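You operate a simulated robot arm through the tools that you are given. There is no shell and no other tool. Be economical: measure what you need, move in short steps, check, and stop when the job is done.

You run a simulated robot arm. Do the job below in one go: nothing can be reset, and whatever is moved stays where it is left.

Task
Press the orange and green blocks down into their marked gaps.
Fine: each in the gap with its colour; slide the yellow bridge over them last.

The check looks at the end state, three seconds after you hand in, the way a careful person would. Anything else that was tipped, shoved, dropped, spilled or broken makes it a failure.

Robot
A 6-joint arm with a two-finger parallel gripper, fixed in place. Base frame: the origin is at the foot of the arm, x ahead of it, y to its left, z up. Units: mm, degrees, N and s.
With the tool pointing down near the work surface it reaches from about 160 to 400 mm from the base axis. Its first joint turns from -66.0 to 66.0 degrees. Payload 1.57 kg.
Tool frame: the origin (TCP) lies between the finger pads and is the grasp point; the fingertips stand 30 mm ahead of it; z points along the fingers, y is the line along which they close. Largest opening 80 mm; finger width 17, thickness 12; the body of the gripper, 40 by 82 mm, starts 80 mm behind the TCP.
Orientation is that of the tool frame in the base frame, as a unit quaternion [x, y, z, w]. With the fingers straight down and closing along the base's y, the tool's x points along the base's -x, its y along +y and its z along -z.

Tools
- The arm moves only by the tool nudge_tool. Its argument "plan" is a list of rows, each an object (a shift or turn left out is 0, a gripper value left out holds the last) with "translation": the shift along the tool's x, y, z in units of 40 mm (1.0 is 40 mm), a list of three; "angular": the turn, a rotation vector about the tool's x, y, z in units of 5 degrees (1.0 is 5 degrees), a list of three; "hand": the closure in counts, from 0 (fully open) to 255 (shut). In form: [{"translation": [x, y, z], "angular": [rx, ry, rz], "hand": hand}, ...]. A call has 1 to 8 rows; each row shifts and turns the commanded pose from where the row before left it, along the tool's axes as they then stand. A call with a number of a shift or a turn outside -1 to 1 is refused whole. Each row takes 0.2 s and may step no farther than 50 mm and 8.6 degrees from the row before; otherwise, or with a gripper value out of range, the whole call is refused. A pose out of reach is approached as far as the arm can. The call stops where the force on the tool passes 70 N (or 10 N more than at its start, if that is more) or the arm is blocked; 0.2 s more then pass. The fingers move at their own pace (about 153 mm/s each) and stop on an object; they squeeze with about 35 N. The grip force told is the motor's: it shows also when the fingers shut on nothing. Time passes only in rows, and 0.2 s behind the last, so rows that do not move let the fingers close. It gives the time, the measured TCP pose, the force on the tool (base axes), the opening and the grip force at its end, in the units of the frame above (readings bear some noise), with the torque about the TCP (base axes, N m) and any sound that the robot's microphone picked up.
- Cameras (640 x 400 px; columns grow to the right, rows downward): "scene" is fixed at [45.7, -340.1, 430.2]; the picture's right is [0.76, -0.65, 0.00], its down [-0.45, -0.53, -0.72] and it looks along [0.46, 0.55, -0.70] (base axes); focal length 242 px, centre (320, 200). "wrist" rides on the gripper at [72, -7, -122] in the tool frame; the picture's right is [0.09, 1.00, 0.00], its down [-0.84, 0.08, -0.54] and it looks along [-0.54, 0.05, 0.84] (tool axes); focal length 238 px, centre (320, 200). There is no depth. A picture from a camera that has moved, and an enlarged one, comes with that camera's place and axes in the base frame and with its lens. The place of the scene camera against the robot may be out by one fixed shift of up to 25 mm in any direction.
- grab_frame(camera): a new picture of that camera. It takes no simulated time.
- close_up(camera, box): a new picture of the part [left, top, right, bottom] of that camera's present view, enlarged. It takes no simulated time.
- job_done(): hands the job in; it is judged then, once.

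Go step by step. Nothing tells you positions but the pictures and the camera data: compare them with the known pose of the tool, close in by small moves and look again before you grip or let go. The budget is 120 turns and 76 pictures, counting those below and the enlarged ones. Unless the task says otherwise, let go and move clear before handing in, and close with one line.

The tools are called after "Request:" as name(argument=value, ...) on one line, values as JSON. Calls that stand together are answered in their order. nudge_tool: Moves the arm, as the interface text tells. Its arguments: {"type":"object","properties":{"plan":{"type":"array","items":{"type":"object","properties":{"translation":{"type":"array","items":{"type":"number"}},"angular":{"type":"array","items":{"type":"number"}},"hand":{"type":"number"}}}}},"required":["plan"]} The other tools are called the same way: grab_frame (camera) takes a picture; close_up (camera, box) takes an enlarged picture of a part of a camera's view; job_done () hands the job in.

At the start:

```text
time_s: 0.0
ee_pos: [277.6, -39.4, 230.7]
tool_rot: [-0.001, 1.0, 0.0, 0.0]
contact_force: [0.2, 0.2, 0.0]
ft_torque: [0.03, 0.01, 0.01]
width: 80.2
gripper_force: 0.1
```

scene: 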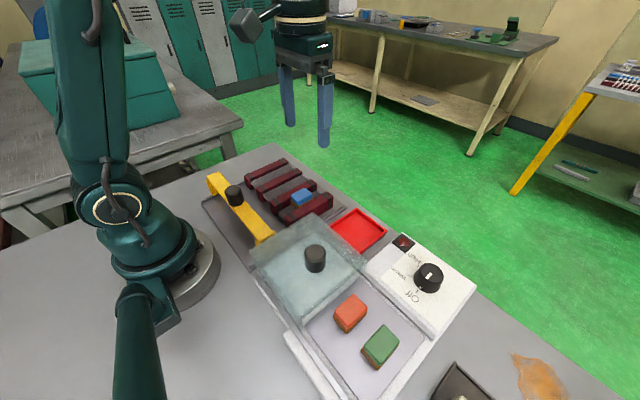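
wrist: 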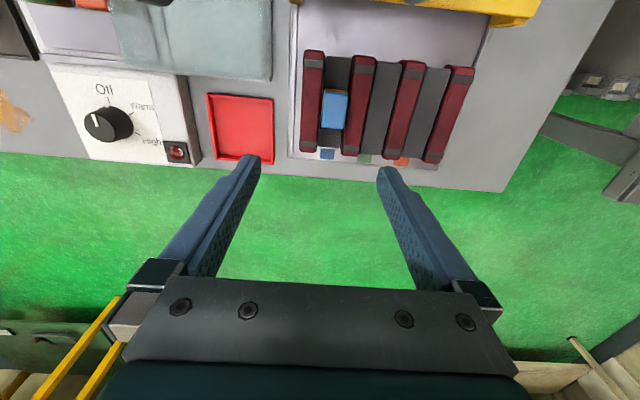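

I see a tray with an orange and a green block next to a glass cover. There is also a rack of dark-red bars with colour-marked gaps, the blue one already filled, and a yellow bridge with a knob. I'll look closer before moving.

Request:
close_up(camera="scene", box=[190, 140, 350, 240])

Request:
close_up(camera="scene", box=[240, 200, 500, 400])

Request:
close_up(camera="wrist", box=[200, 0, 520, 200])

```text
4.00 times, centred on (270, 190) of scene
camera zoom: at [45.7, -340.1, 430.2], right [0.76, -0.65, 0.0], down [-0.45, -0.53, -0.72], along [0.46, 0.55, -0.7], focal length 966 px, centre (520, 240)
```

zoom: 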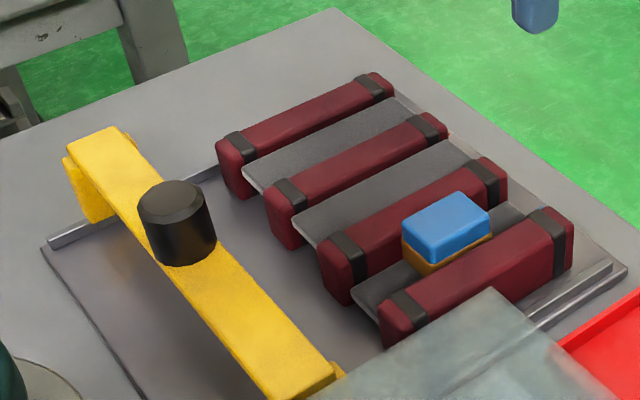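

```text
2.00 times, centred on (370, 300) of scene
camera zoom: at [45.7, -340.1, 430.2], right [0.76, -0.65, 0.0], down [-0.45, -0.53, -0.72], along [0.46, 0.55, -0.7], focal length 483 px, centre (220, 0)
```

zoom: 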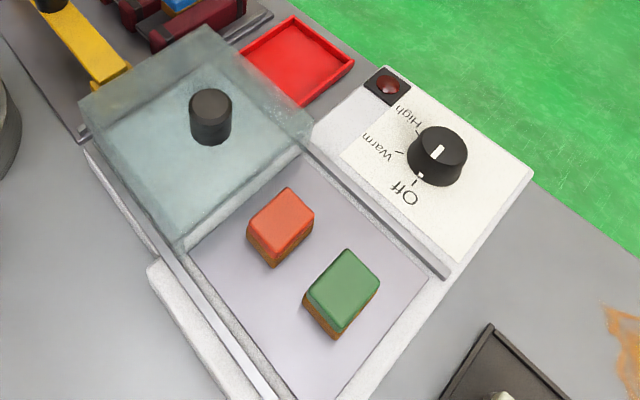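

```text
2.00 times, centred on (360, 100) of wrist
camera zoom: at [205.9, -44.8, 351.4], right [-0.09, 1.0, 0.0], down [0.84, 0.08, 0.54], along [0.54, 0.05, -0.84], focal length 477 px, centre (240, 400)
```

zoom: 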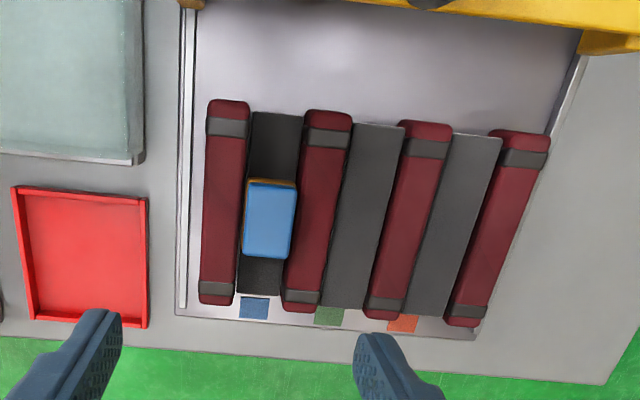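

Nothing is in the way at this height. The bars run along base x, so I'll turn the gripper 90° to close along x, then move toward the tray for a look.

Request:
nudge_tool(plan=[{"angular": [0, 0, 1]}, {"angular": [0, 0, 1]}, {"angular": [0, 0, 1]}, {"angular": [0, 0, 1]}, {"angular": [0, 0, 1]}, {"angular": [0, 0, 1]}, {"angular": [0, 0, 1]}, {"angular": [0, 0, 1]}])

Request:
nudge_tool(plan=[{"angular": [0, 0, 1]}, {"angular": [0, 0, 1]}, {"angular": [0, 0, 1]}, {"angular": [0, 0, 1]}, {"angular": [0, 0, 1]}, {"angular": [0, 0, 1]}, {"angular": [0, 0, 1]}, {"angular": [0, 0, 1]}])

Request:
nudge_tool(plan=[{"angular": [0, 0, 1]}, {"angular": [0, 0, 1]}, {"translation": [-0.8, -0.5, 0]}, {"translation": [-0.8, -0.5, 0]}, {"translation": [-0.8, -0.5, 0]}, {"translation": [-0.8, -0.5, 0]}, {"translation": [-0.8, -0.4, 0]}])

Request:
grab_frame(camera="wrist")

Request:
grab_frame(camera="scene")

```text
time_s: 1.8
ee_pos: [276.7, -38.2, 229.5]
tool_rot: [0.343, 0.939, 0.0, 0.0]
contact_force: [-1.1, -0.1, 0.0]
ft_torque: [0.0, 0.03, 0.04]
width: 79.8
gripper_force: 0.1
```

```text
time_s: 3.6
ee_pos: [278.3, -37.6, 228.2]
tool_rot: [0.643, 0.766, 0.0, -0.001]
contact_force: [-0.1, 1.2, 0.3]
ft_torque: [0.04, 0.01, -0.03]
width: 80.0
gripper_force: 0.0
```

```text
time_s: 5.2
ee_pos: [179.3, -198.7, 231.9]
tool_rot: [0.706, 0.708, 0.0, 0.001]
contact_force: [-0.5, -0.1, 0.3]
ft_torque: [0.01, 0.0, 0.01]
width: 80.0
gripper_force: 0.0
```

```text
70 pictures are left
camera wrist: at [172.8, -126.5, 353.1], right [1.0, 0.09, 0.0], down [0.08, -0.84, 0.54], along [0.05, -0.54, -0.84], focal length 238 px, centre (320, 200)
```

wrist: 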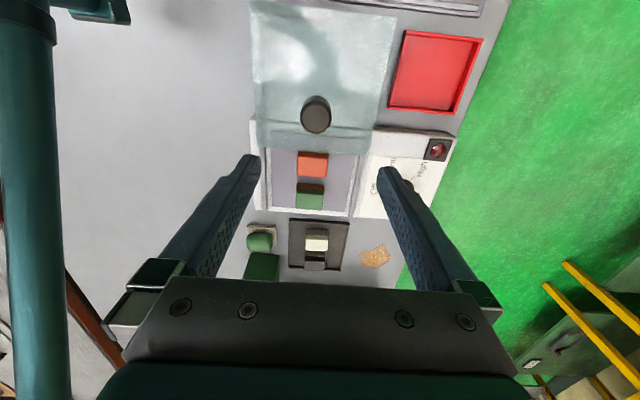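

```text
69 pictures are left
```

scene: 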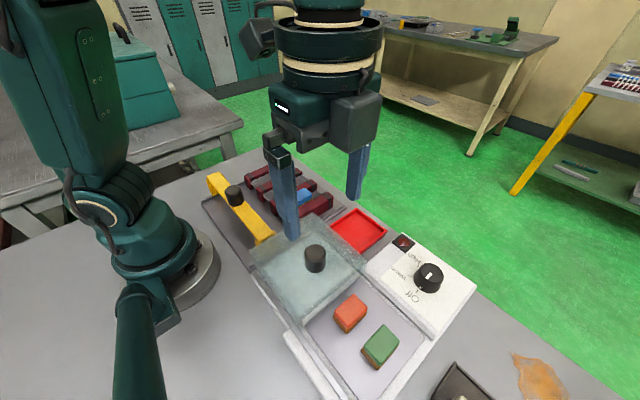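

The tray blocks look aligned with the gripper. I'll enlarge the view to measure them.

Request:
close_up(camera="wrist", box=[230, 80, 470, 280])

```text
2.00 times, centred on (350, 180) of wrist
camera zoom: at [172.8, -126.5, 353.1], right [1.0, 0.09, 0.0], down [0.08, -0.84, 0.54], along [0.05, -0.54, -0.84], focal length 477 px, centre (260, 240)
```

zoom: 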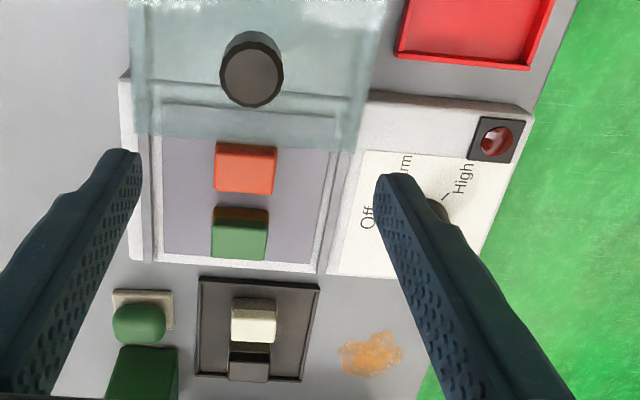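

The orange block is at about (175, -270) and the green at about (176, -333). Each is about 45 mm along x and 33 mm along y. I'll go above the orange block and check again.

Request:
nudge_tool(plan=[{"translation": [-0.9, -0.05, 0]}, {"translation": [-0.88, -0.05, 0]}, {"translation": [0, 0, 0.9], "hand": 40}, {"translation": [0, 0, 0.9]}, {"translation": [0, 0, 0.5]}, {}])

Request:
grab_frame(camera="wrist")

Request:
grab_frame(camera="scene")

```text
time_s: 6.6
ee_pos: [178.2, -270.3, 137.5]
tool_rot: [0.707, 0.707, 0.0, -0.001]
contact_force: [-0.3, 0.1, 0.1]
ft_torque: [0.03, -0.01, 0.02]
width: 67.2
gripper_force: 0.1
```

```text
67 pictures are left
camera wrist: at [171.7, -199.0, 260.7], right [1.0, 0.09, 0.0], down [0.08, -0.84, 0.54], along [0.05, -0.54, -0.84], focal length 238 px, centre (320, 200)
```

wrist: 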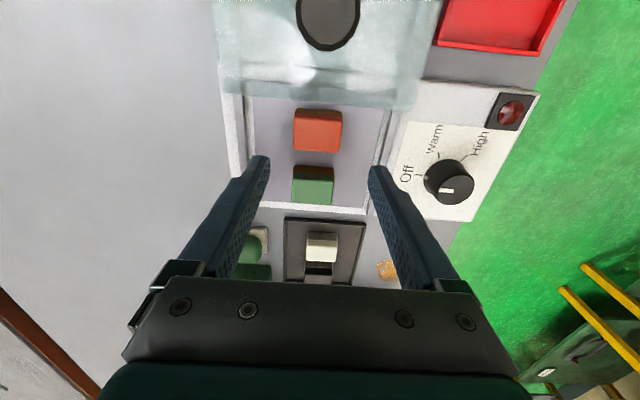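

```text
66 pictures are left
```

scene: 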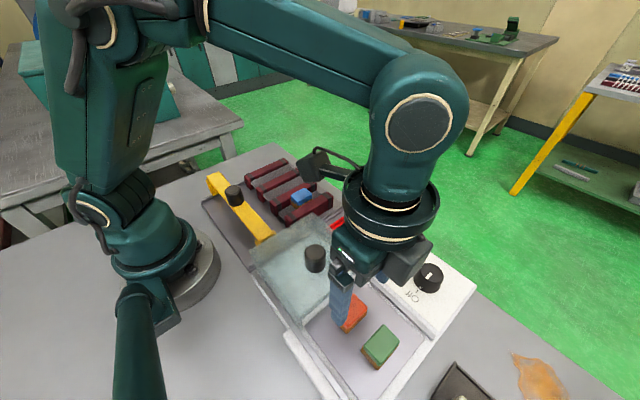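

I'll enlarge this view to work out the block heights and positions.

Request:
close_up(camera="wrist", box=[240, 80, 400, 220])

```text
2.86 times, centred on (320, 150) of wrist
camera zoom: at [171.7, -199.0, 260.7], right [1.0, 0.09, 0.0], down [0.08, -0.84, 0.54], along [0.05, -0.54, -0.84], focal length 681 px, centre (320, 343)
```

zoom: 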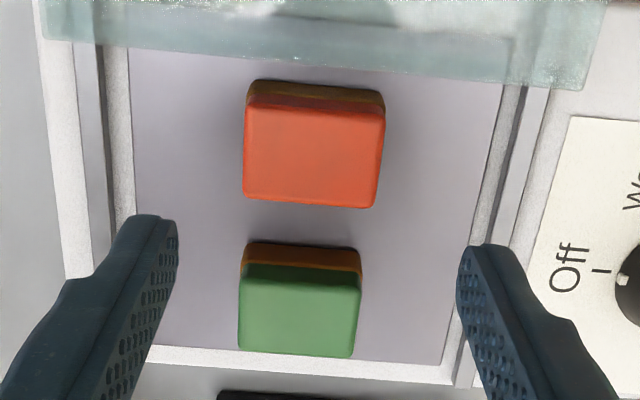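

The block tops come out at about z=54, with the tray floor near 25. The orange block's centre is about (176, -264.5). I'll descend partway and look.

Request:
nudge_tool(plan=[{"translation": [0.14, -0.05, 0]}, {"translation": [0, 0, 0.5]}, {"translation": [0, 0, 0.5]}, {"translation": [0, 0, 0.5]}, {}])

Request:
grab_frame(camera="wrist")

Request:
close_up(camera="scene", box=[280, 260, 440, 380])

```text
time_s: 7.8
ee_pos: [174.7, -262.1, 78.6]
tool_rot: [0.708, 0.707, -0.001, -0.001]
contact_force: [0.4, -0.5, 0.6]
ft_torque: [0.01, 0.0, 0.0]
width: 67.4
gripper_force: 0.1
```

```text
64 pictures are left
camera wrist: at [168.7, -191.7, 200.7], right [1.0, 0.09, 0.0], down [0.08, -0.84, 0.54], along [0.05, -0.54, -0.84], focal length 238 px, centre (320, 200)
```

wrist: 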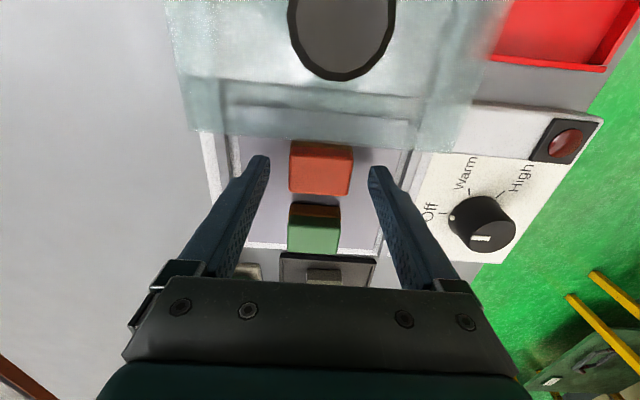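

```text
3.33 times, centred on (360, 320) of scene
camera zoom: at [45.7, -340.1, 430.2], right [0.76, -0.65, 0.0], down [-0.45, -0.53, -0.72], along [0.46, 0.55, -0.7], focal length 805 px, centre (187, -200)
```

zoom: 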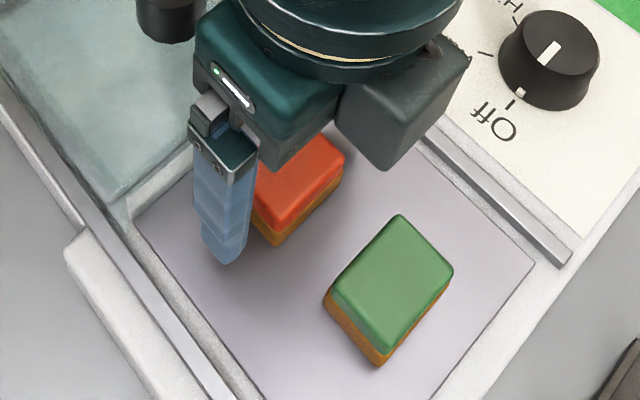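

The fingers straddle the orange block, centred. I'll descend a bit more and close.

Request:
nudge_tool(plan=[{"translation": [0, 0, 0.2]}, {"translation": [0, 0, 0.18]}, {"hand": 160}, {}, {}, {}])

Request:
close_up(camera="scene", box=[280, 260, 440, 380])

```text
time_s: 9.2
ee_pos: [174.3, -262.7, 63.8]
tool_rot: [0.707, 0.707, 0.0, 0.0]
contact_force: [-2.7, -1.1, 13.4]
ft_torque: [-0.01, 0.41, 0.0]
width: 41.0
gripper_force: 35.2
```

```text
3.33 times, centred on (360, 320) of scene
camera zoom: at [45.6, -340.1, 430.3], right [0.76, -0.65, 0.0], down [-0.45, -0.53, -0.72], along [0.46, 0.55, -0.7], focal length 805 px, centre (187, -200)
```

zoom: 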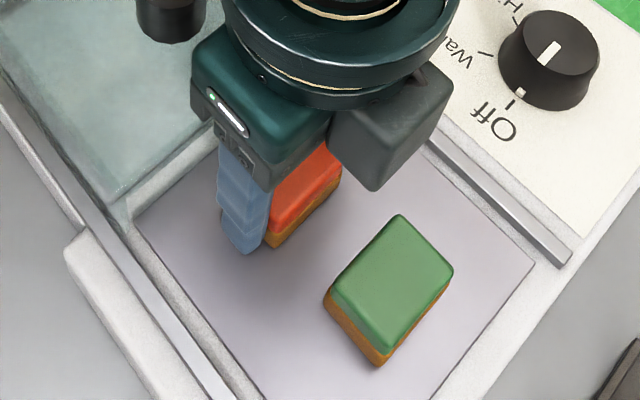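

It's gripped, but the upward force suggests a fingertip is touching the tray. I'll re-grip about 6 mm higher so the tips stay above the block's bottom.

Request:
nudge_tool(plan=[{"hand": 80}, {}, {"translation": [0, 0, -0.15]}, {"hand": 160}, {}, {}])

Request:
nudge_tool(plan=[{"translation": [0, 0, -0.4]}, {"translation": [0, 0, -0.6]}, {"translation": [0, 0, -1]}, {}])

Request:
close_up(camera="scene", box=[280, 220, 440, 340])

Request:
grab_frame(camera="wrist")

```text
time_s: 10.6
ee_pos: [175.4, -264.2, 71.0]
tool_rot: [0.707, 0.707, 0.0, 0.0]
contact_force: [0.0, 0.3, 0.6]
ft_torque: [-0.03, -0.01, 0.04]
width: 41.1
gripper_force: 35.6
```

```text
time_s: 11.6
ee_pos: [174.1, -262.3, 148.7]
tool_rot: [0.707, 0.707, 0.001, 0.0]
contact_force: [0.8, -0.1, -0.8]
ft_torque: [0.0, 0.01, 0.01]
width: 41.1
gripper_force: 34.6
```

```text
3.33 times, centred on (360, 280) of scene
camera zoom: at [45.7, -340.1, 430.2], right [0.76, -0.65, 0.0], down [-0.45, -0.53, -0.72], along [0.46, 0.55, -0.7], focal length 805 px, centre (187, -67)
```

zoom: 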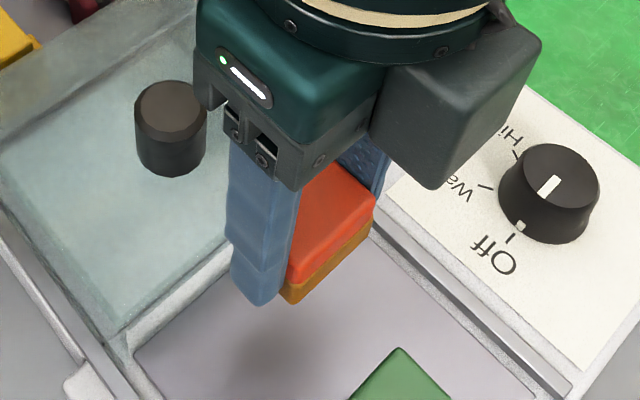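

```text
60 pictures are left
camera wrist: at [168.6, -191.6, 270.6], right [1.0, 0.09, 0.0], down [0.08, -0.84, 0.54], along [0.05, -0.54, -0.84], focal length 238 px, centre (320, 200)
```

wrist: 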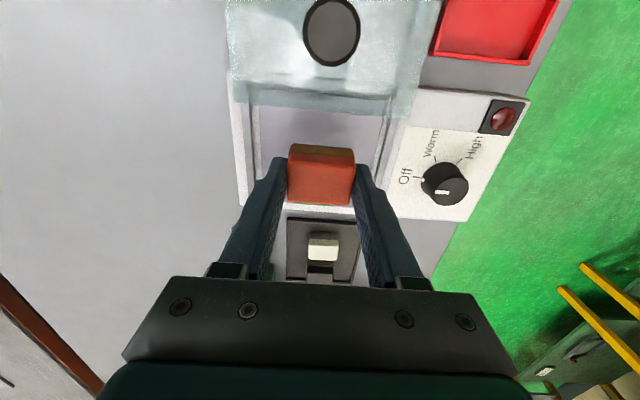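

The orange block is held firmly. I'll raise it and carry it over to the rack.

Request:
nudge_tool(plan=[{"translation": [0, 0, -1]}, {"translation": [0, 0, -0.5]}, {"translation": [0.9, 0.3, 0]}, {"translation": [0.9, 0.3, 0]}, {"translation": [0.9, 0.3, 0]}, {"translation": [0.9, 0.3, 0]}, {"translation": [0.9, 0.3, 0]}, {"translation": [0.9, 0.3, 0]}])

Request:
nudge_tool(plan=[{"translation": [0.9, 0.3, 0]}, {"translation": [0.9, 0.3, 0]}, {"translation": [0.9, 0, 0]}, {"translation": [0.83, 0, 0]}, {}])

Request:
grab_frame(camera="wrist")

Request:
grab_frame(camera="scene")

```text
time_s: 13.4
ee_pos: [246.3, -49.7, 204.8]
tool_rot: [0.707, 0.707, 0.0, 0.001]
contact_force: [-0.5, 0.2, -0.4]
ft_torque: [-0.02, -0.03, -0.03]
width: 41.2
gripper_force: 35.0
```

```text
time_s: 14.6
ee_pos: [272.6, 95.4, 205.7]
tool_rot: [0.708, 0.706, 0.0, 0.0]
contact_force: [-0.1, 0.8, -0.3]
ft_torque: [-0.02, -0.01, 0.02]
width: 41.1
gripper_force: 35.3
```

```text
59 pictures are left
camera wrist: at [265.1, 167.4, 328.3], right [1.0, 0.09, 0.0], down [0.08, -0.84, 0.54], along [0.05, -0.54, -0.84], focal length 238 px, centre (320, 200)
```

wrist: 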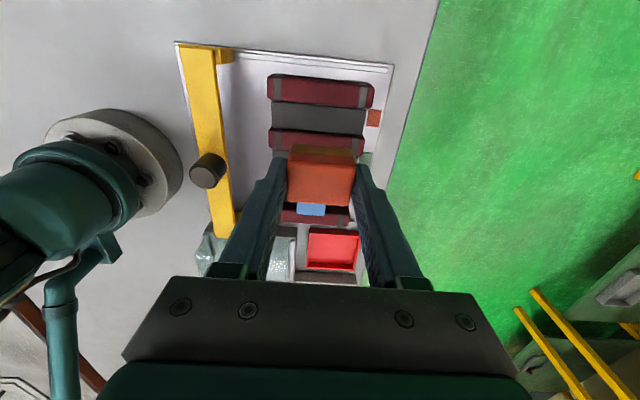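

```text
58 pictures are left
```

scene: 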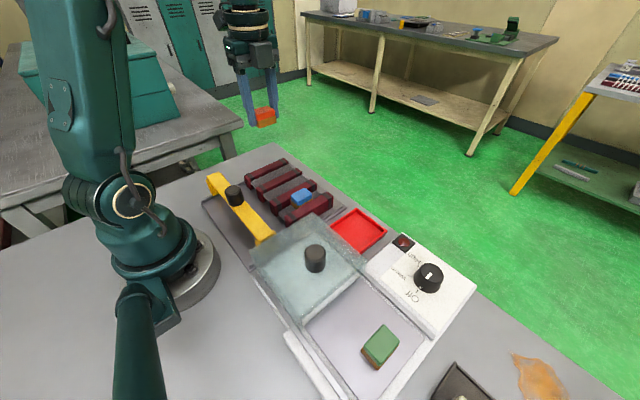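

Request:
close_up(camera="wrist", box=[220, 30, 420, 190])

```text
2.50 times, centred on (320, 110) of wrist
camera zoom: at [265.1, 167.4, 328.3], right [1.0, 0.09, 0.0], down [0.08, -0.84, 0.54], along [0.05, -0.54, -0.84], focal length 596 px, centre (320, 425)
```

zoom: 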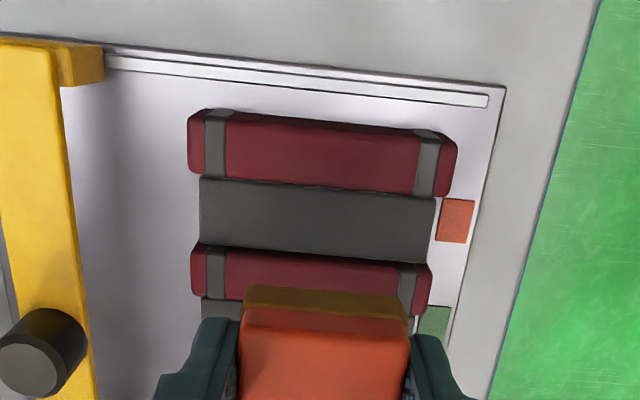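

I'll measure the held block's offset from the tool and compare it with the gap.

Request:
close_up(camera="wrist", box=[260, 110, 400, 220])

Request:
close_up(camera="scene", box=[220, 60, 300, 140])

```text
3.64 times, centred on (330, 165) of wrist
camera zoom: at [265.1, 167.4, 328.3], right [1.0, 0.09, 0.0], down [0.08, -0.84, 0.54], along [0.05, -0.54, -0.84], focal length 867 px, centre (284, 327)
```

zoom: 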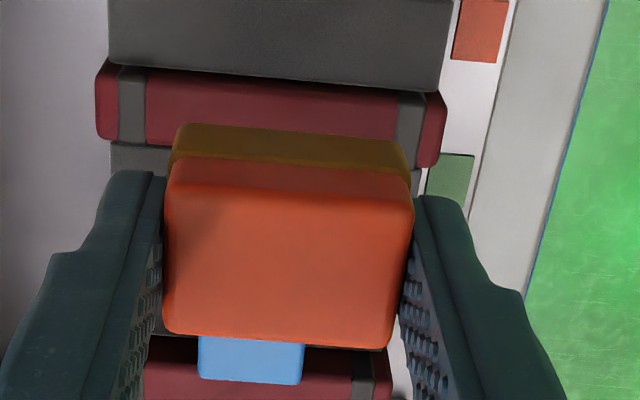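

```text
5.00 times, centred on (260, 100) of scene
camera zoom: at [45.7, -340.1, 430.2], right [0.76, -0.65, 0.0], down [-0.45, -0.53, -0.72], along [0.46, 0.55, -0.7], focal length 1208 px, centre (620, 700)
```

zoom: 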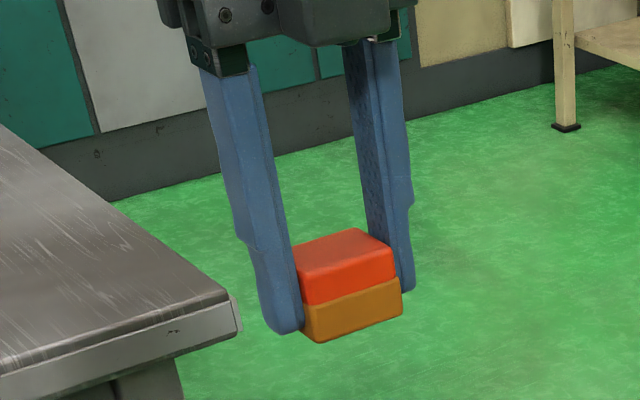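

The held block is centred at y≈94.3 and the orange gap at about 95, and its x matches the blue block. I'll lower it to just above the bars and check.

Request:
nudge_tool(plan=[{"translation": [0.02, 0, 0.8]}, {"translation": [0, 0, 0.8]}, {"translation": [0, 0, 0.8]}, {"translation": [0, 0, 0.5]}, {}])

Request:
close_up(camera="wrist", box=[220, 80, 420, 240])

Request:
close_up(camera="scene", box=[220, 120, 340, 220])

```text
time_s: 15.8
ee_pos: [270.8, 95.6, 92.2]
tool_rot: [0.707, 0.707, 0.001, 0.001]
contact_force: [0.3, -0.3, 0.0]
ft_torque: [-0.02, 0.02, -0.01]
width: 40.9
gripper_force: 34.8
```

```text
2.50 times, centred on (320, 160) of wrist
camera zoom: at [264.1, 166.7, 215.0], right [1.0, 0.09, 0.0], down [0.08, -0.84, 0.54], along [0.05, -0.54, -0.84], focal length 596 px, centre (320, 300)
```

zoom: 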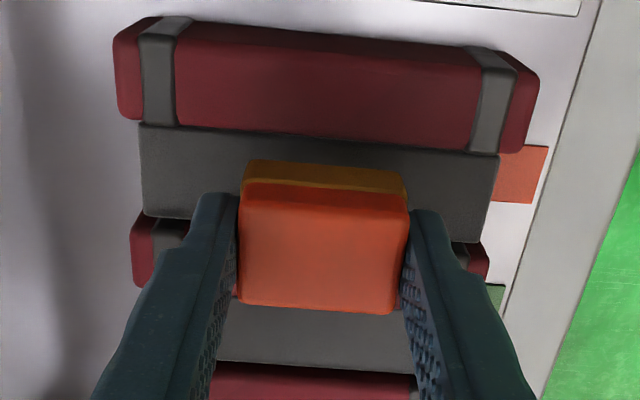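

```text
4.00 times, centred on (280, 170) of scene
camera zoom: at [45.7, -340.1, 430.2], right [0.76, -0.65, 0.0], down [-0.45, -0.53, -0.72], along [0.46, 0.55, -0.7], focal length 966 px, centre (480, 320)
```

zoom: 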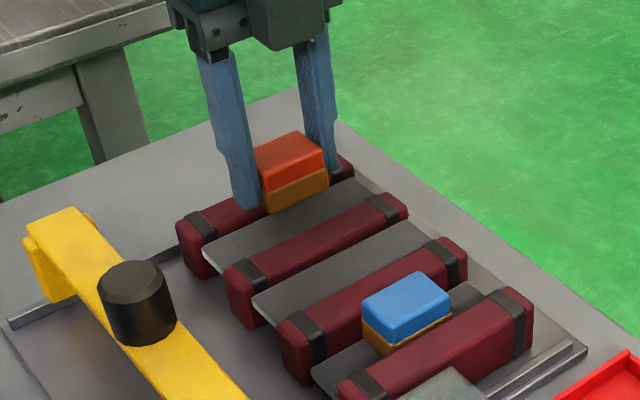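

The block is aligned over the orange gap. I'll lower it slowly and watch the force.

Request:
nudge_tool(plan=[{"translation": [0, 0, 0.15]}, {"translation": [0, 0, 0.15]}, {"translation": [0, 0, 0.1]}, {}])

Request:
close_up(camera="wrist", box=[220, 80, 420, 240])

Request:
close_up(camera="scene", box=[220, 120, 340, 220])

```text
time_s: 16.8
ee_pos: [271.6, 94.9, 75.9]
tool_rot: [0.707, 0.707, 0.0, 0.0]
contact_force: [-0.4, -0.3, -0.7]
ft_torque: [-0.03, -0.02, -0.02]
width: 40.9
gripper_force: 34.8
```

```text
2.50 times, centred on (320, 160) of wrist
camera zoom: at [264.5, 166.5, 198.2], right [1.0, 0.09, 0.0], down [0.08, -0.84, 0.54], along [0.05, -0.54, -0.84], focal length 596 px, centre (320, 300)
```

zoom: 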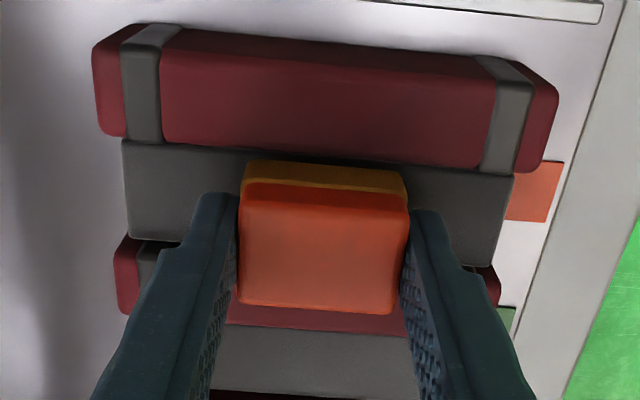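

```text
4.00 times, centred on (280, 170) of scene
camera zoom: at [45.7, -340.1, 430.2], right [0.76, -0.65, 0.0], down [-0.45, -0.53, -0.72], along [0.46, 0.55, -0.7], focal length 966 px, centre (480, 320)
```

zoom: 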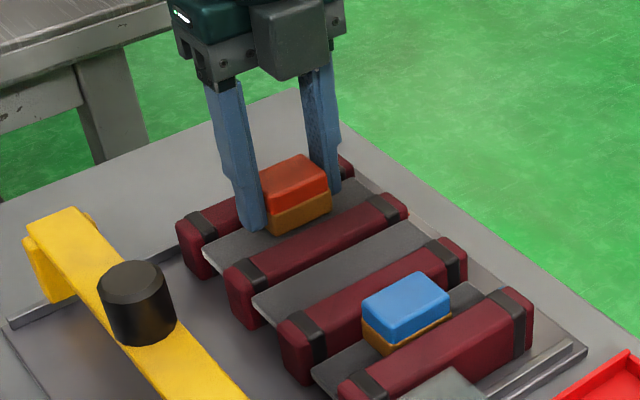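

It's still clear and centred. I'll continue down gently.

Request:
nudge_tool(plan=[{"translation": [0, 0, 0.08]}, {"translation": [0, 0, 0.08]}, {"translation": [0, 0, 0.08]}, {}])

Request:
close_up(camera="scene", box=[220, 120, 340, 220])

```text
time_s: 17.8
ee_pos: [271.6, 94.8, 68.5]
tool_rot: [0.708, 0.707, 0.001, 0.001]
contact_force: [0.0, -1.0, 1.0]
ft_torque: [0.01, 0.03, 0.02]
width: 41.1
gripper_force: 34.8
```

```text
4.00 times, centred on (280, 170) of scene
camera zoom: at [45.7, -340.1, 430.2], right [0.76, -0.65, 0.0], down [-0.45, -0.53, -0.72], along [0.46, 0.55, -0.7], focal length 966 px, centre (480, 320)
```

zoom: 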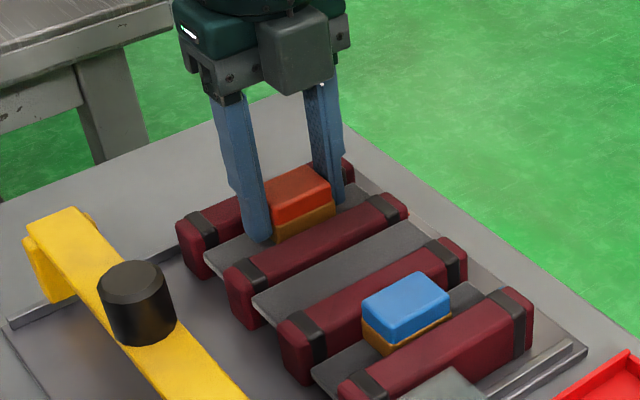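

Request:
nudge_tool(plan=[{"translation": [0, 0, 0.07]}, {"translation": [0, 0, 0.07]}, {"translation": [0, 0, 0.07]}, {}])

Request:
close_up(camera="scene", box=[220, 120, 340, 220])

```text
time_s: 18.8
ee_pos: [271.4, 95.6, 59.6]
tool_rot: [0.707, 0.707, 0.001, 0.001]
contact_force: [-0.7, -2.6, 26.4]
ft_torque: [0.01, 0.06, -0.01]
width: 41.0
gripper_force: 35.4
```

```text
4.00 times, centred on (280, 170) of scene
camera zoom: at [45.6, -340.1, 430.2], right [0.76, -0.65, 0.0], down [-0.45, -0.53, -0.72], along [0.46, 0.55, -0.7], focal length 966 px, centre (480, 320)
```

zoom: 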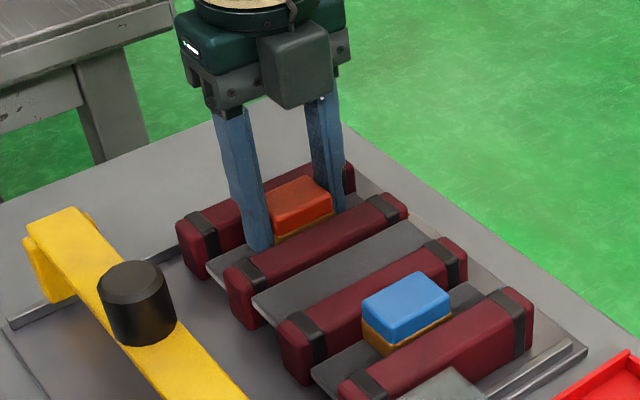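

The block is in the gap and now meets resistance (26 N). I'll press a little more to see whether it yields.

Request:
nudge_tool(plan=[{"translation": [0, 0, 0.04]}, {"translation": [0, 0, 0.04]}, {}])

Request:
close_up(camera="wrist", box=[220, 80, 420, 240])

```text
time_s: 19.6
ee_pos: [271.1, 95.4, 56.0]
tool_rot: [0.707, 0.707, 0.002, 0.001]
contact_force: [2.9, -2.6, 27.1]
ft_torque: [-0.01, -0.01, 0.0]
width: 41.0
gripper_force: 35.1
```

```text
2.50 times, centred on (320, 160) of wrist
camera zoom: at [265.5, 167.1, 178.0], right [1.0, 0.09, 0.0], down [0.08, -0.84, 0.54], along [0.05, -0.54, -0.84], focal length 596 px, centre (320, 300)
```

zoom: 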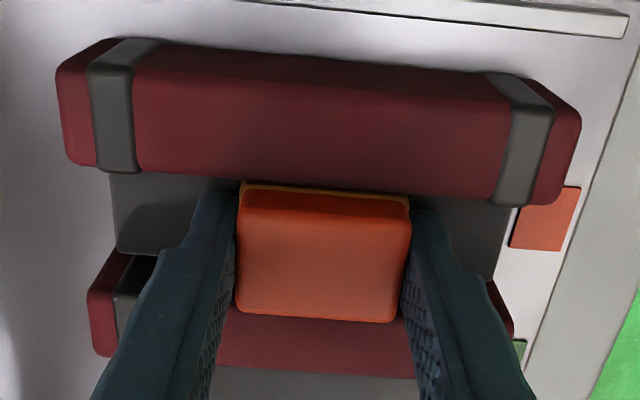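

The force stays flat at about 27 N, so the block is either sliding in by friction or slipping in the grip. I'll keep pressing in small steps.

Request:
nudge_tool(plan=[{"translation": [0, 0, 0.05]}, {"translation": [0, 0, 0.05]}, {}])

Request:
close_up(camera="wrist", box=[220, 80, 420, 240])

Request:
close_up(camera="scene", box=[220, 120, 340, 220])

```text
time_s: 20.1
ee_pos: [272.4, 95.6, 55.8]
tool_rot: [0.706, 0.708, 0.003, 0.001]
contact_force: [-3.1, -0.5, 16.0]
ft_torque: [-0.03, 0.48, -0.04]
width: 41.0
gripper_force: 34.8
stopped in row 2: the force on the tool passed its limit at 80 N (the readings are from after the stop); the commanded pose is now the measured one
```

```text
2.50 times, centred on (320, 160) of wrist
camera zoom: at [265.1, 167.1, 177.6], right [1.0, 0.09, 0.0], down [0.08, -0.84, 0.54], along [0.05, -0.54, -0.84], focal length 596 px, centre (320, 300)
```

zoom: 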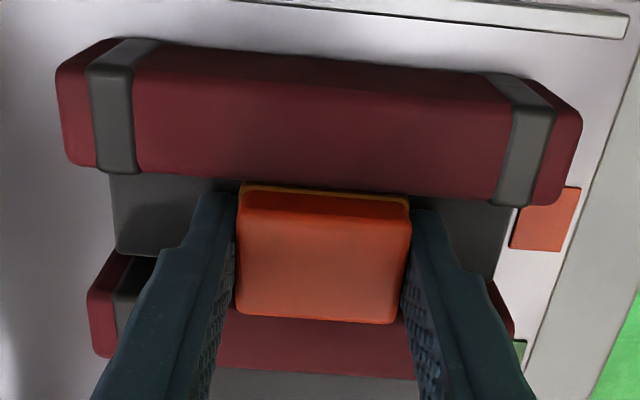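

```text
4.00 times, centred on (280, 170) of scene
camera zoom: at [45.6, -340.1, 430.2], right [0.76, -0.65, 0.0], down [-0.45, -0.53, -0.72], along [0.46, 0.55, -0.7], focal length 966 px, centre (480, 320)
```

zoom: 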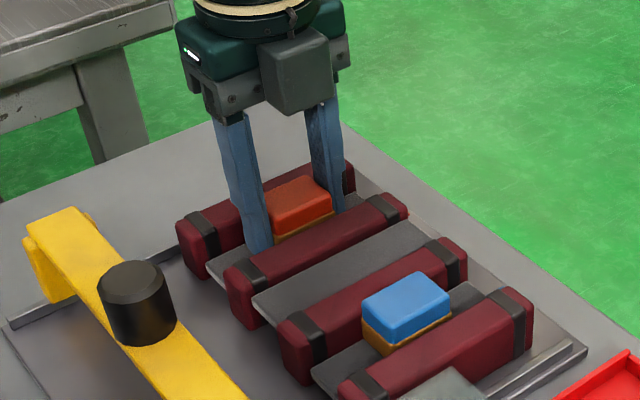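

The fingertips have now bottomed out on the gap floor. I'll release, rise straight up and compare the orange block with the blue one.

Request:
nudge_tool(plan=[{"hand": 110}, {}, {"translation": [0, 0, -0.3]}, {"translation": [0, 0, -0.7]}, {"translation": [0.5, 0, -0.8]}, {}])

Request:
close_up(camera="scene", box=[220, 120, 340, 220])

Request:
grab_frame(camera="wrist")

```text
time_s: 21.6
ee_pos: [272.2, 115.6, 130.1]
tool_rot: [0.707, 0.707, 0.002, 0.001]
contact_force: [0.7, -0.7, -0.2]
ft_torque: [-0.02, 0.01, -0.02]
width: 45.3
gripper_force: 0.3
```

```text
4.00 times, centred on (280, 170) of scene
camera zoom: at [45.7, -340.1, 430.2], right [0.76, -0.65, 0.0], down [-0.45, -0.53, -0.72], along [0.46, 0.55, -0.7], focal length 966 px, centre (480, 320)
```

zoom: 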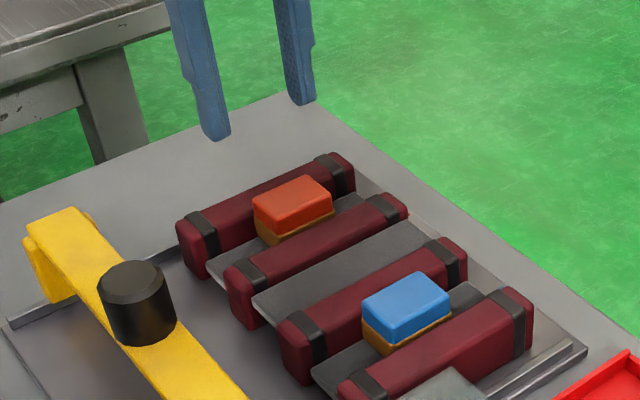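

```text
44 pictures are left
camera wrist: at [264.5, 187.1, 252.0], right [1.0, 0.09, 0.0], down [0.08, -0.84, 0.54], along [0.05, -0.54, -0.84], focal length 238 px, centre (320, 200)
```

wrist: 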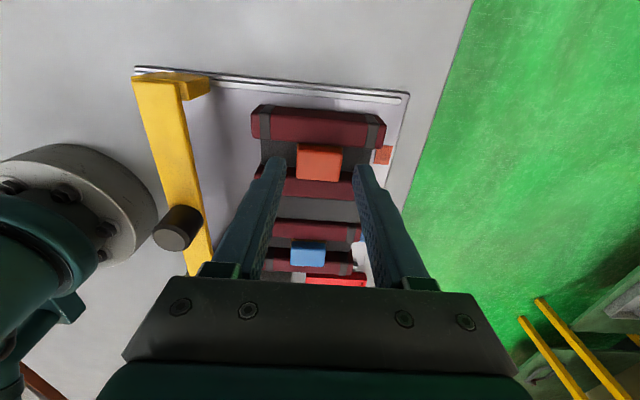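

Orange sits about level with blue. With the fingers shut, I'll push on its top to confirm it's fully seated.

Request:
nudge_tool(plan=[{"translation": [-0.53, 0, 0], "hand": 255}, {"translation": [0, 0, 0.5]}, {"translation": [0, 0, 0.5]}, {"translation": [0, 0, 0.1]}, {}])

Request:
nudge_tool(plan=[{"translation": [0, 0, 0.05]}, {"translation": [0, 0, 0.05]}, {"translation": [0, 0, 0.05]}, {"translation": [0, 0, 0.05]}, {"translation": [0, 0, 0.05]}, {"translation": [0, 0, 0.05]}, {"translation": [0, 0, 0.05]}, {"translation": [0, 0, 0.05]}])

Request:
close_up(camera="scene", box=[220, 120, 340, 220])

```text
time_s: 22.8
ee_pos: [273.7, 95.0, 85.9]
tool_rot: [0.706, 0.708, 0.003, 0.001]
contact_force: [-15.1, -2.3, 52.6]
ft_torque: [-0.12, 0.48, 0.01]
width: 0.0
gripper_force: 21.9
```

```text
time_s: 23.1
ee_pos: [272.8, 93.0, 85.3]
tool_rot: [0.707, 0.708, 0.003, 0.002]
contact_force: [-7.6, -0.5, 22.3]
ft_torque: [-0.01, 0.25, 0.0]
width: 0.0
gripper_force: 21.7
stopped in row 1: the force on the tool passed its limit at 75 N (the readings are from after the stop); the commanded pose is now the measured one
```

```text
4.00 times, centred on (280, 170) of scene
camera zoom: at [45.6, -340.1, 430.2], right [0.76, -0.65, 0.0], down [-0.45, -0.53, -0.72], along [0.46, 0.55, -0.7], focal length 966 px, centre (480, 320)
```

zoom: 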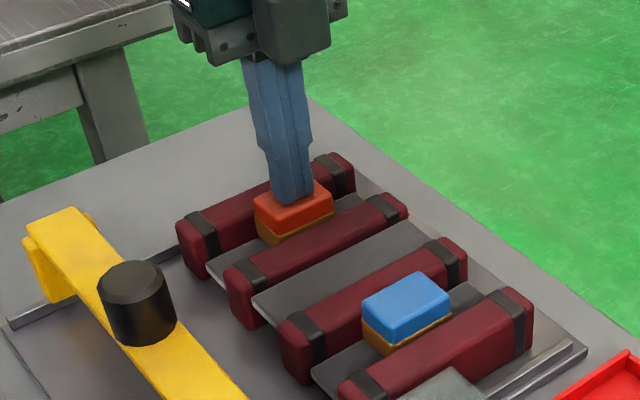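

The orange block is solidly seated, with its top at z≈54 and no give. I'll lift away and go for the green block.

Request:
nudge_tool(plan=[{"translation": [0, 0, -0.9]}, {"translation": [0, 0, -0.9], "hand": 40}, {"translation": [-0.95, -0.2, -0.8]}, {"translation": [-0.95, -0.2, 0]}, {"translation": [-0.95, -0.2, 0]}, {"translation": [-0.95, -0.2, 0]}, {"translation": [-0.95, -0.2, 0]}, {"translation": [-0.95, -0.3, 0]}])

Request:
nudge_tool(plan=[{"translation": [-0.95, -0.3, 0]}, {"translation": [-0.95, -0.4, 0]}, {"translation": [-0.95, -0.4, 0]}, {"translation": [-0.95, -0.2, 0]}, {"translation": [-0.88, 0, 0]}, {"translation": [0, 0, 0.9]}, {"translation": [0, 0, 0.9]}, {}])

Request:
grab_frame(camera="wrist")

```text
refused: row 3 steps farther than a row can; nothing moved
```

```text
time_s: 24.7
ee_pos: [223.4, -93.0, 30.3]
tool_rot: [0.707, 0.708, 0.002, 0.001]
contact_force: [-6.1, 4.1, 31.7]
ft_torque: [-0.03, 0.33, -0.06]
width: 0.1
gripper_force: 21.2
stopped in row 7: the force on the tool passed its limit at 323 N (the readings are from after the stop); the commanded pose is now the measured one
```

```text
42 pictures are left
camera wrist: at [215.8, -22.0, 151.7], right [1.0, 0.09, 0.0], down [0.08, -0.84, 0.54], along [0.06, -0.54, -0.84], focal length 238 px, centre (320, 200)
```

wrist: 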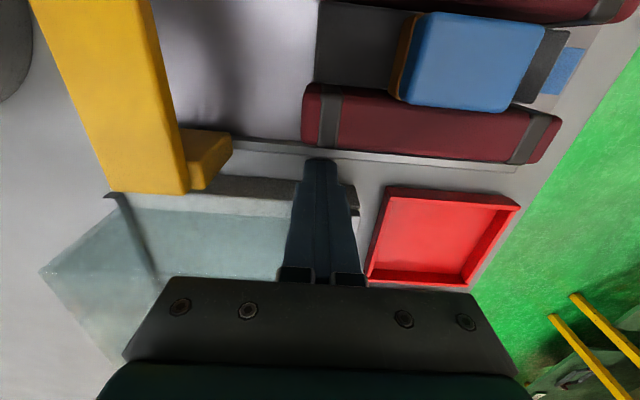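

The first call was refused, so the second ran from a low height and pressed down beside the rack. That was my mistake for chaining them. I'll lift straight up and check for damage.

Request:
nudge_tool(plan=[{"translation": [0, 0, -0.9]}, {"translation": [0, 0, -0.9]}, {"translation": [0, 0, -0.9]}, {"translation": [0, 0, -0.9]}, {}])

Request:
grab_frame(camera="scene")

Request:
close_up(camera="scene", box=[190, 140, 350, 240])

Request:
grab_frame(camera="wrist")

```text
time_s: 25.9
ee_pos: [219.5, -93.3, 176.3]
tool_rot: [0.707, 0.708, 0.003, 0.001]
contact_force: [0.2, 0.3, -0.2]
ft_torque: [-0.05, 0.02, -0.01]
width: 0.0
gripper_force: 20.8
```

```text
41 pictures are left
```

scene: 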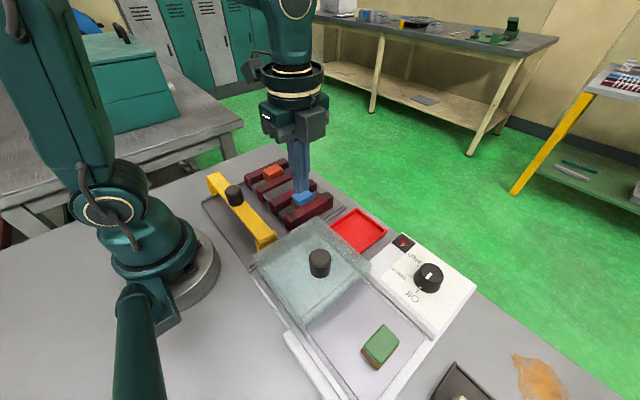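

```text
4.00 times, centred on (270, 190) of scene
camera zoom: at [45.7, -340.1, 430.2], right [0.76, -0.65, 0.0], down [-0.45, -0.53, -0.72], along [0.46, 0.55, -0.7], focal length 966 px, centre (520, 240)
```

zoom: 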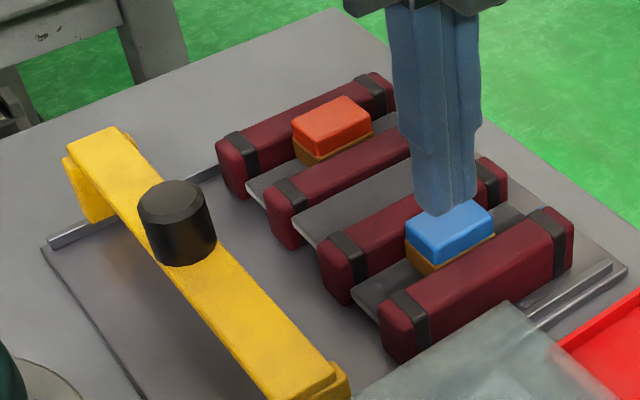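

```text
39 pictures are left
camera wrist: at [213.5, -23.2, 297.5], right [1.0, 0.09, 0.0], down [0.08, -0.84, 0.54], along [0.05, -0.54, -0.84], focal length 238 px, centre (320, 200)
```

wrist: 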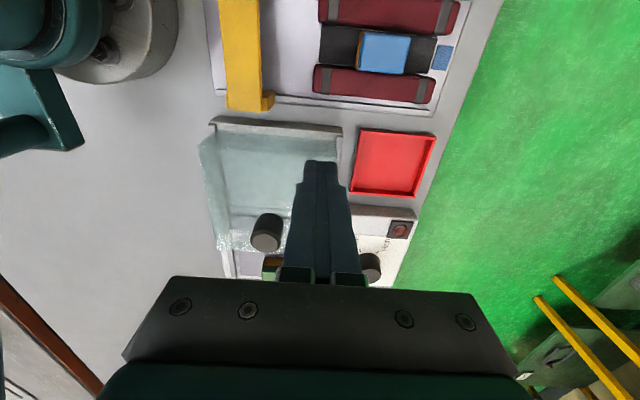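

The blocks are still seated. The glass lid seems to have slid a little toward -y, so I'll compare with the first picture to measure it.

Request:
close_up(camera="scene", box=[240, 200, 500, 400])

Request:
close_up(camera="wrist", box=[190, 90, 450, 290])

```text
2.00 times, centred on (370, 300) of scene
camera zoom: at [45.7, -340.1, 430.2], right [0.76, -0.65, 0.0], down [-0.45, -0.53, -0.72], along [0.46, 0.55, -0.7], focal length 483 px, centre (220, 0)
```

zoom: 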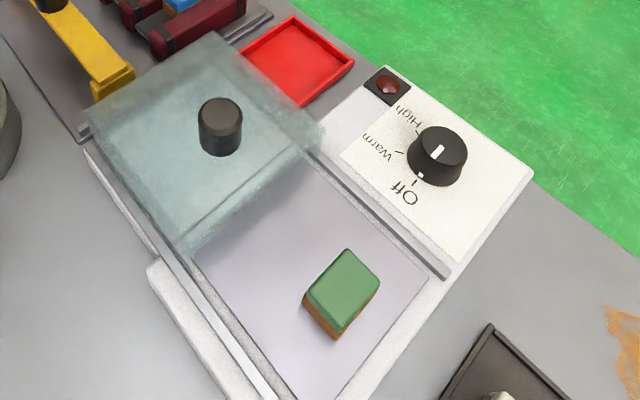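

```text
2.00 times, centred on (320, 190) of wrist
camera zoom: at [213.5, -23.2, 297.5], right [1.0, 0.09, 0.0], down [0.08, -0.84, 0.54], along [0.05, -0.54, -0.84], focal length 477 px, centre (320, 220)
```

zoom: 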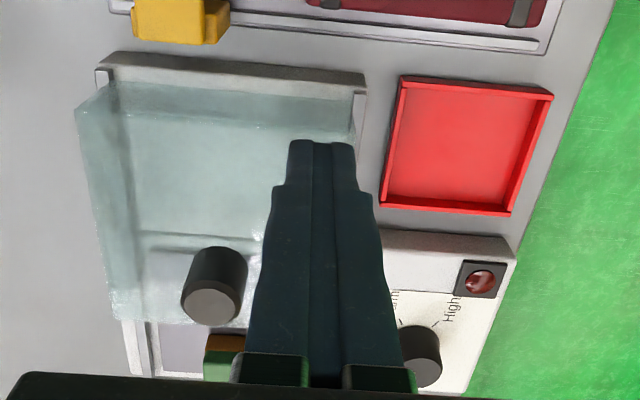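

The lid was shoved about 14 mm toward -y. I'll put it back by gripping its knob, at about (172, -199) with its top near z=113, and drawing it back. First I'll hover over it and check.

Request:
nudge_tool(plan=[{"translation": [0, 0, -0.5], "hand": 40}, {"translation": [-0.66, -0.294, 0]}, {"translation": [-0.66, -0.294, 0]}, {"translation": [-0.66, -0.294, 0]}, {"translation": [-0.66, -0.294, 0]}, {}])

Request:
grab_frame(camera="wrist")

```text
time_s: 27.3
ee_pos: [177.0, -201.3, 193.2]
tool_rot: [0.706, 0.708, 0.002, 0.001]
contact_force: [-0.5, -0.4, -0.9]
ft_torque: [0.0, 0.05, -0.01]
width: 67.4
gripper_force: 0.0
```

```text
36 pictures are left
camera wrist: at [169.3, -130.0, 315.1], right [1.0, 0.09, 0.0], down [0.08, -0.84, 0.54], along [0.05, -0.54, -0.84], focal length 238 px, centre (320, 200)
```

wrist: 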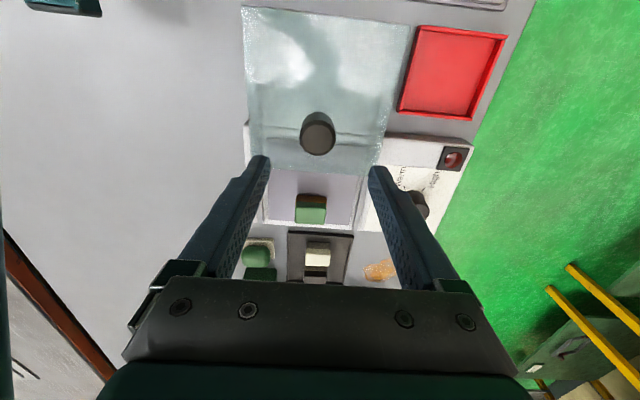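

The knob is at about (173, -198) and the lid isn't rotated. I'll descend around the knob and grip it.

Request:
nudge_tool(plan=[{"translation": [0.08, -0.1, 0]}, {"translation": [0, 0, 0.8]}, {"translation": [0, 0, 0.5]}, {"translation": [0, 0, 0.35]}, {}])

Request:
close_up(camera="scene", box=[240, 200, 400, 320])

Request:
grab_frame(camera="wrist")

```text
time_s: 28.5
ee_pos: [169.6, -198.0, 126.9]
tool_rot: [0.706, 0.708, 0.002, 0.001]
contact_force: [-0.9, -0.2, 0.6]
ft_torque: [0.0, 0.01, 0.03]
width: 67.3
gripper_force: 0.0
```

```text
3.33 times, centred on (320, 260) of scene
camera zoom: at [45.7, -340.1, 430.2], right [0.76, -0.65, 0.0], down [-0.45, -0.53, -0.72], along [0.46, 0.55, -0.7], focal length 805 px, centre (320, 0)
```

zoom: 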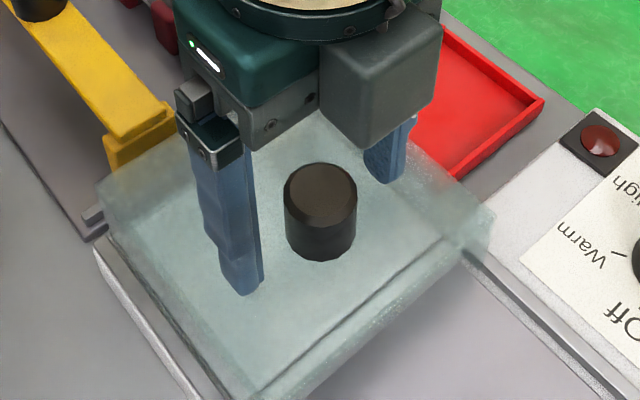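

```text
34 pictures are left
camera wrist: at [163.3, -126.5, 249.3], right [1.0, 0.09, 0.0], down [0.08, -0.84, 0.54], along [0.05, -0.54, -0.84], focal length 238 px, centre (320, 200)
```

wrist: 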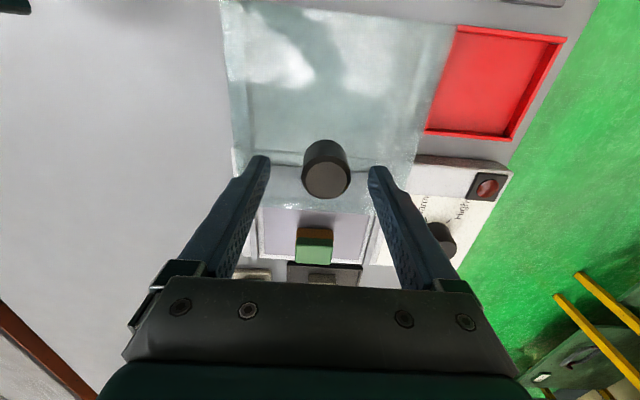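

I'll centre on the knob and grip it.

Request:
nudge_tool(plan=[{"translation": [0, 0.08, 0.1]}, {}, {"hand": 200}, {}, {}, {}])

```text
time_s: 29.9
ee_pos: [174.8, -196.9, 123.6]
tool_rot: [0.707, 0.707, 0.002, 0.002]
contact_force: [18.3, 0.2, -7.2]
ft_torque: [0.0, 0.57, -0.06]
width: 31.0
gripper_force: 40.0
```

Gripped, with a slight sideways load. I'll ease that and draw the lid back toward +y in small steps.

Request:
nudge_tool(plan=[{"translation": [0, 0.04, 0]}, {"translation": [0.08, 0, 0]}, {"translation": [0.08, 0, 0]}, {"translation": [0.08, 0, 0]}, {}])

Request:
close_up(camera="scene", box=[240, 200, 500, 400])

```text
time_s: 31.1
ee_pos: [173.6, -185.6, 122.9]
tool_rot: [0.706, 0.708, -0.001, -0.001]
contact_force: [-24.5, -1.1, 27.2]
ft_torque: [-0.09, 0.32, -0.03]
width: 31.1
gripper_force: 39.9
```

```text
2.00 times, centred on (370, 300) of scene
camera zoom: at [45.6, -340.1, 430.3], right [0.76, -0.65, 0.0], down [-0.45, -0.53, -0.72], along [0.46, 0.55, -0.7], focal length 483 px, centre (220, 0)
```

zoom: 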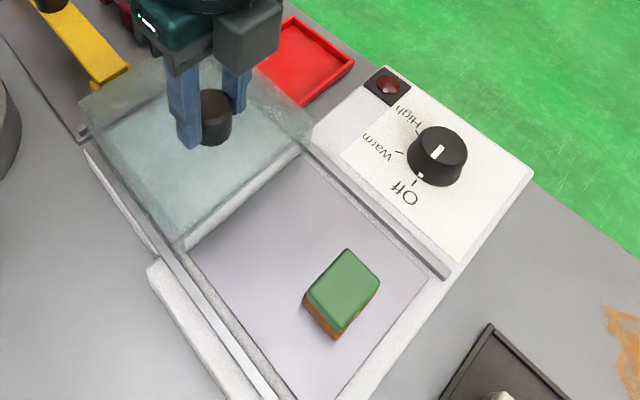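

The lid matches its first position within a pixel. I'll release the knob and rise, then compare again.

Request:
nudge_tool(plan=[{"translation": [0, -0.03, 0]}, {"hand": 40}, {}, {"translation": [0, 0, -0.9]}, {"translation": [0, 0, -0.9]}, {}])

Request:
close_up(camera="scene", box=[240, 200, 500, 400])

Request:
grab_frame(camera="wrist")

```text
time_s: 32.5
ee_pos: [176.8, -187.9, 194.9]
tool_rot: [0.707, 0.708, 0.002, 0.0]
contact_force: [0.4, -0.4, 0.8]
ft_torque: [0.0, 0.0, 0.03]
width: 67.2
gripper_force: 0.0
```

```text
2.00 times, centred on (370, 300) of scene
camera zoom: at [45.7, -340.1, 430.2], right [0.76, -0.65, 0.0], down [-0.45, -0.53, -0.72], along [0.46, 0.55, -0.7], focal length 483 px, centre (220, 0)
```

zoom: 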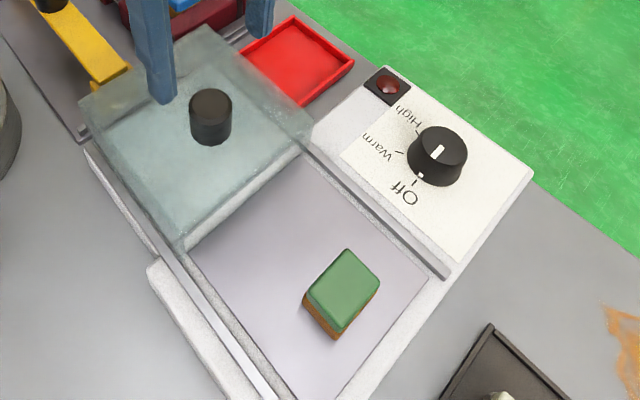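

```text
31 pictures are left
camera wrist: at [169.4, -115.4, 316.0], right [1.0, 0.09, 0.0], down [0.08, -0.84, 0.54], along [0.05, -0.54, -0.84], focal length 238 px, centre (320, 200)
```

wrist: 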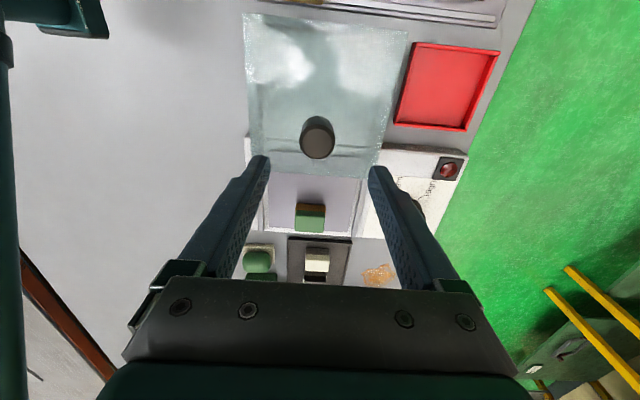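

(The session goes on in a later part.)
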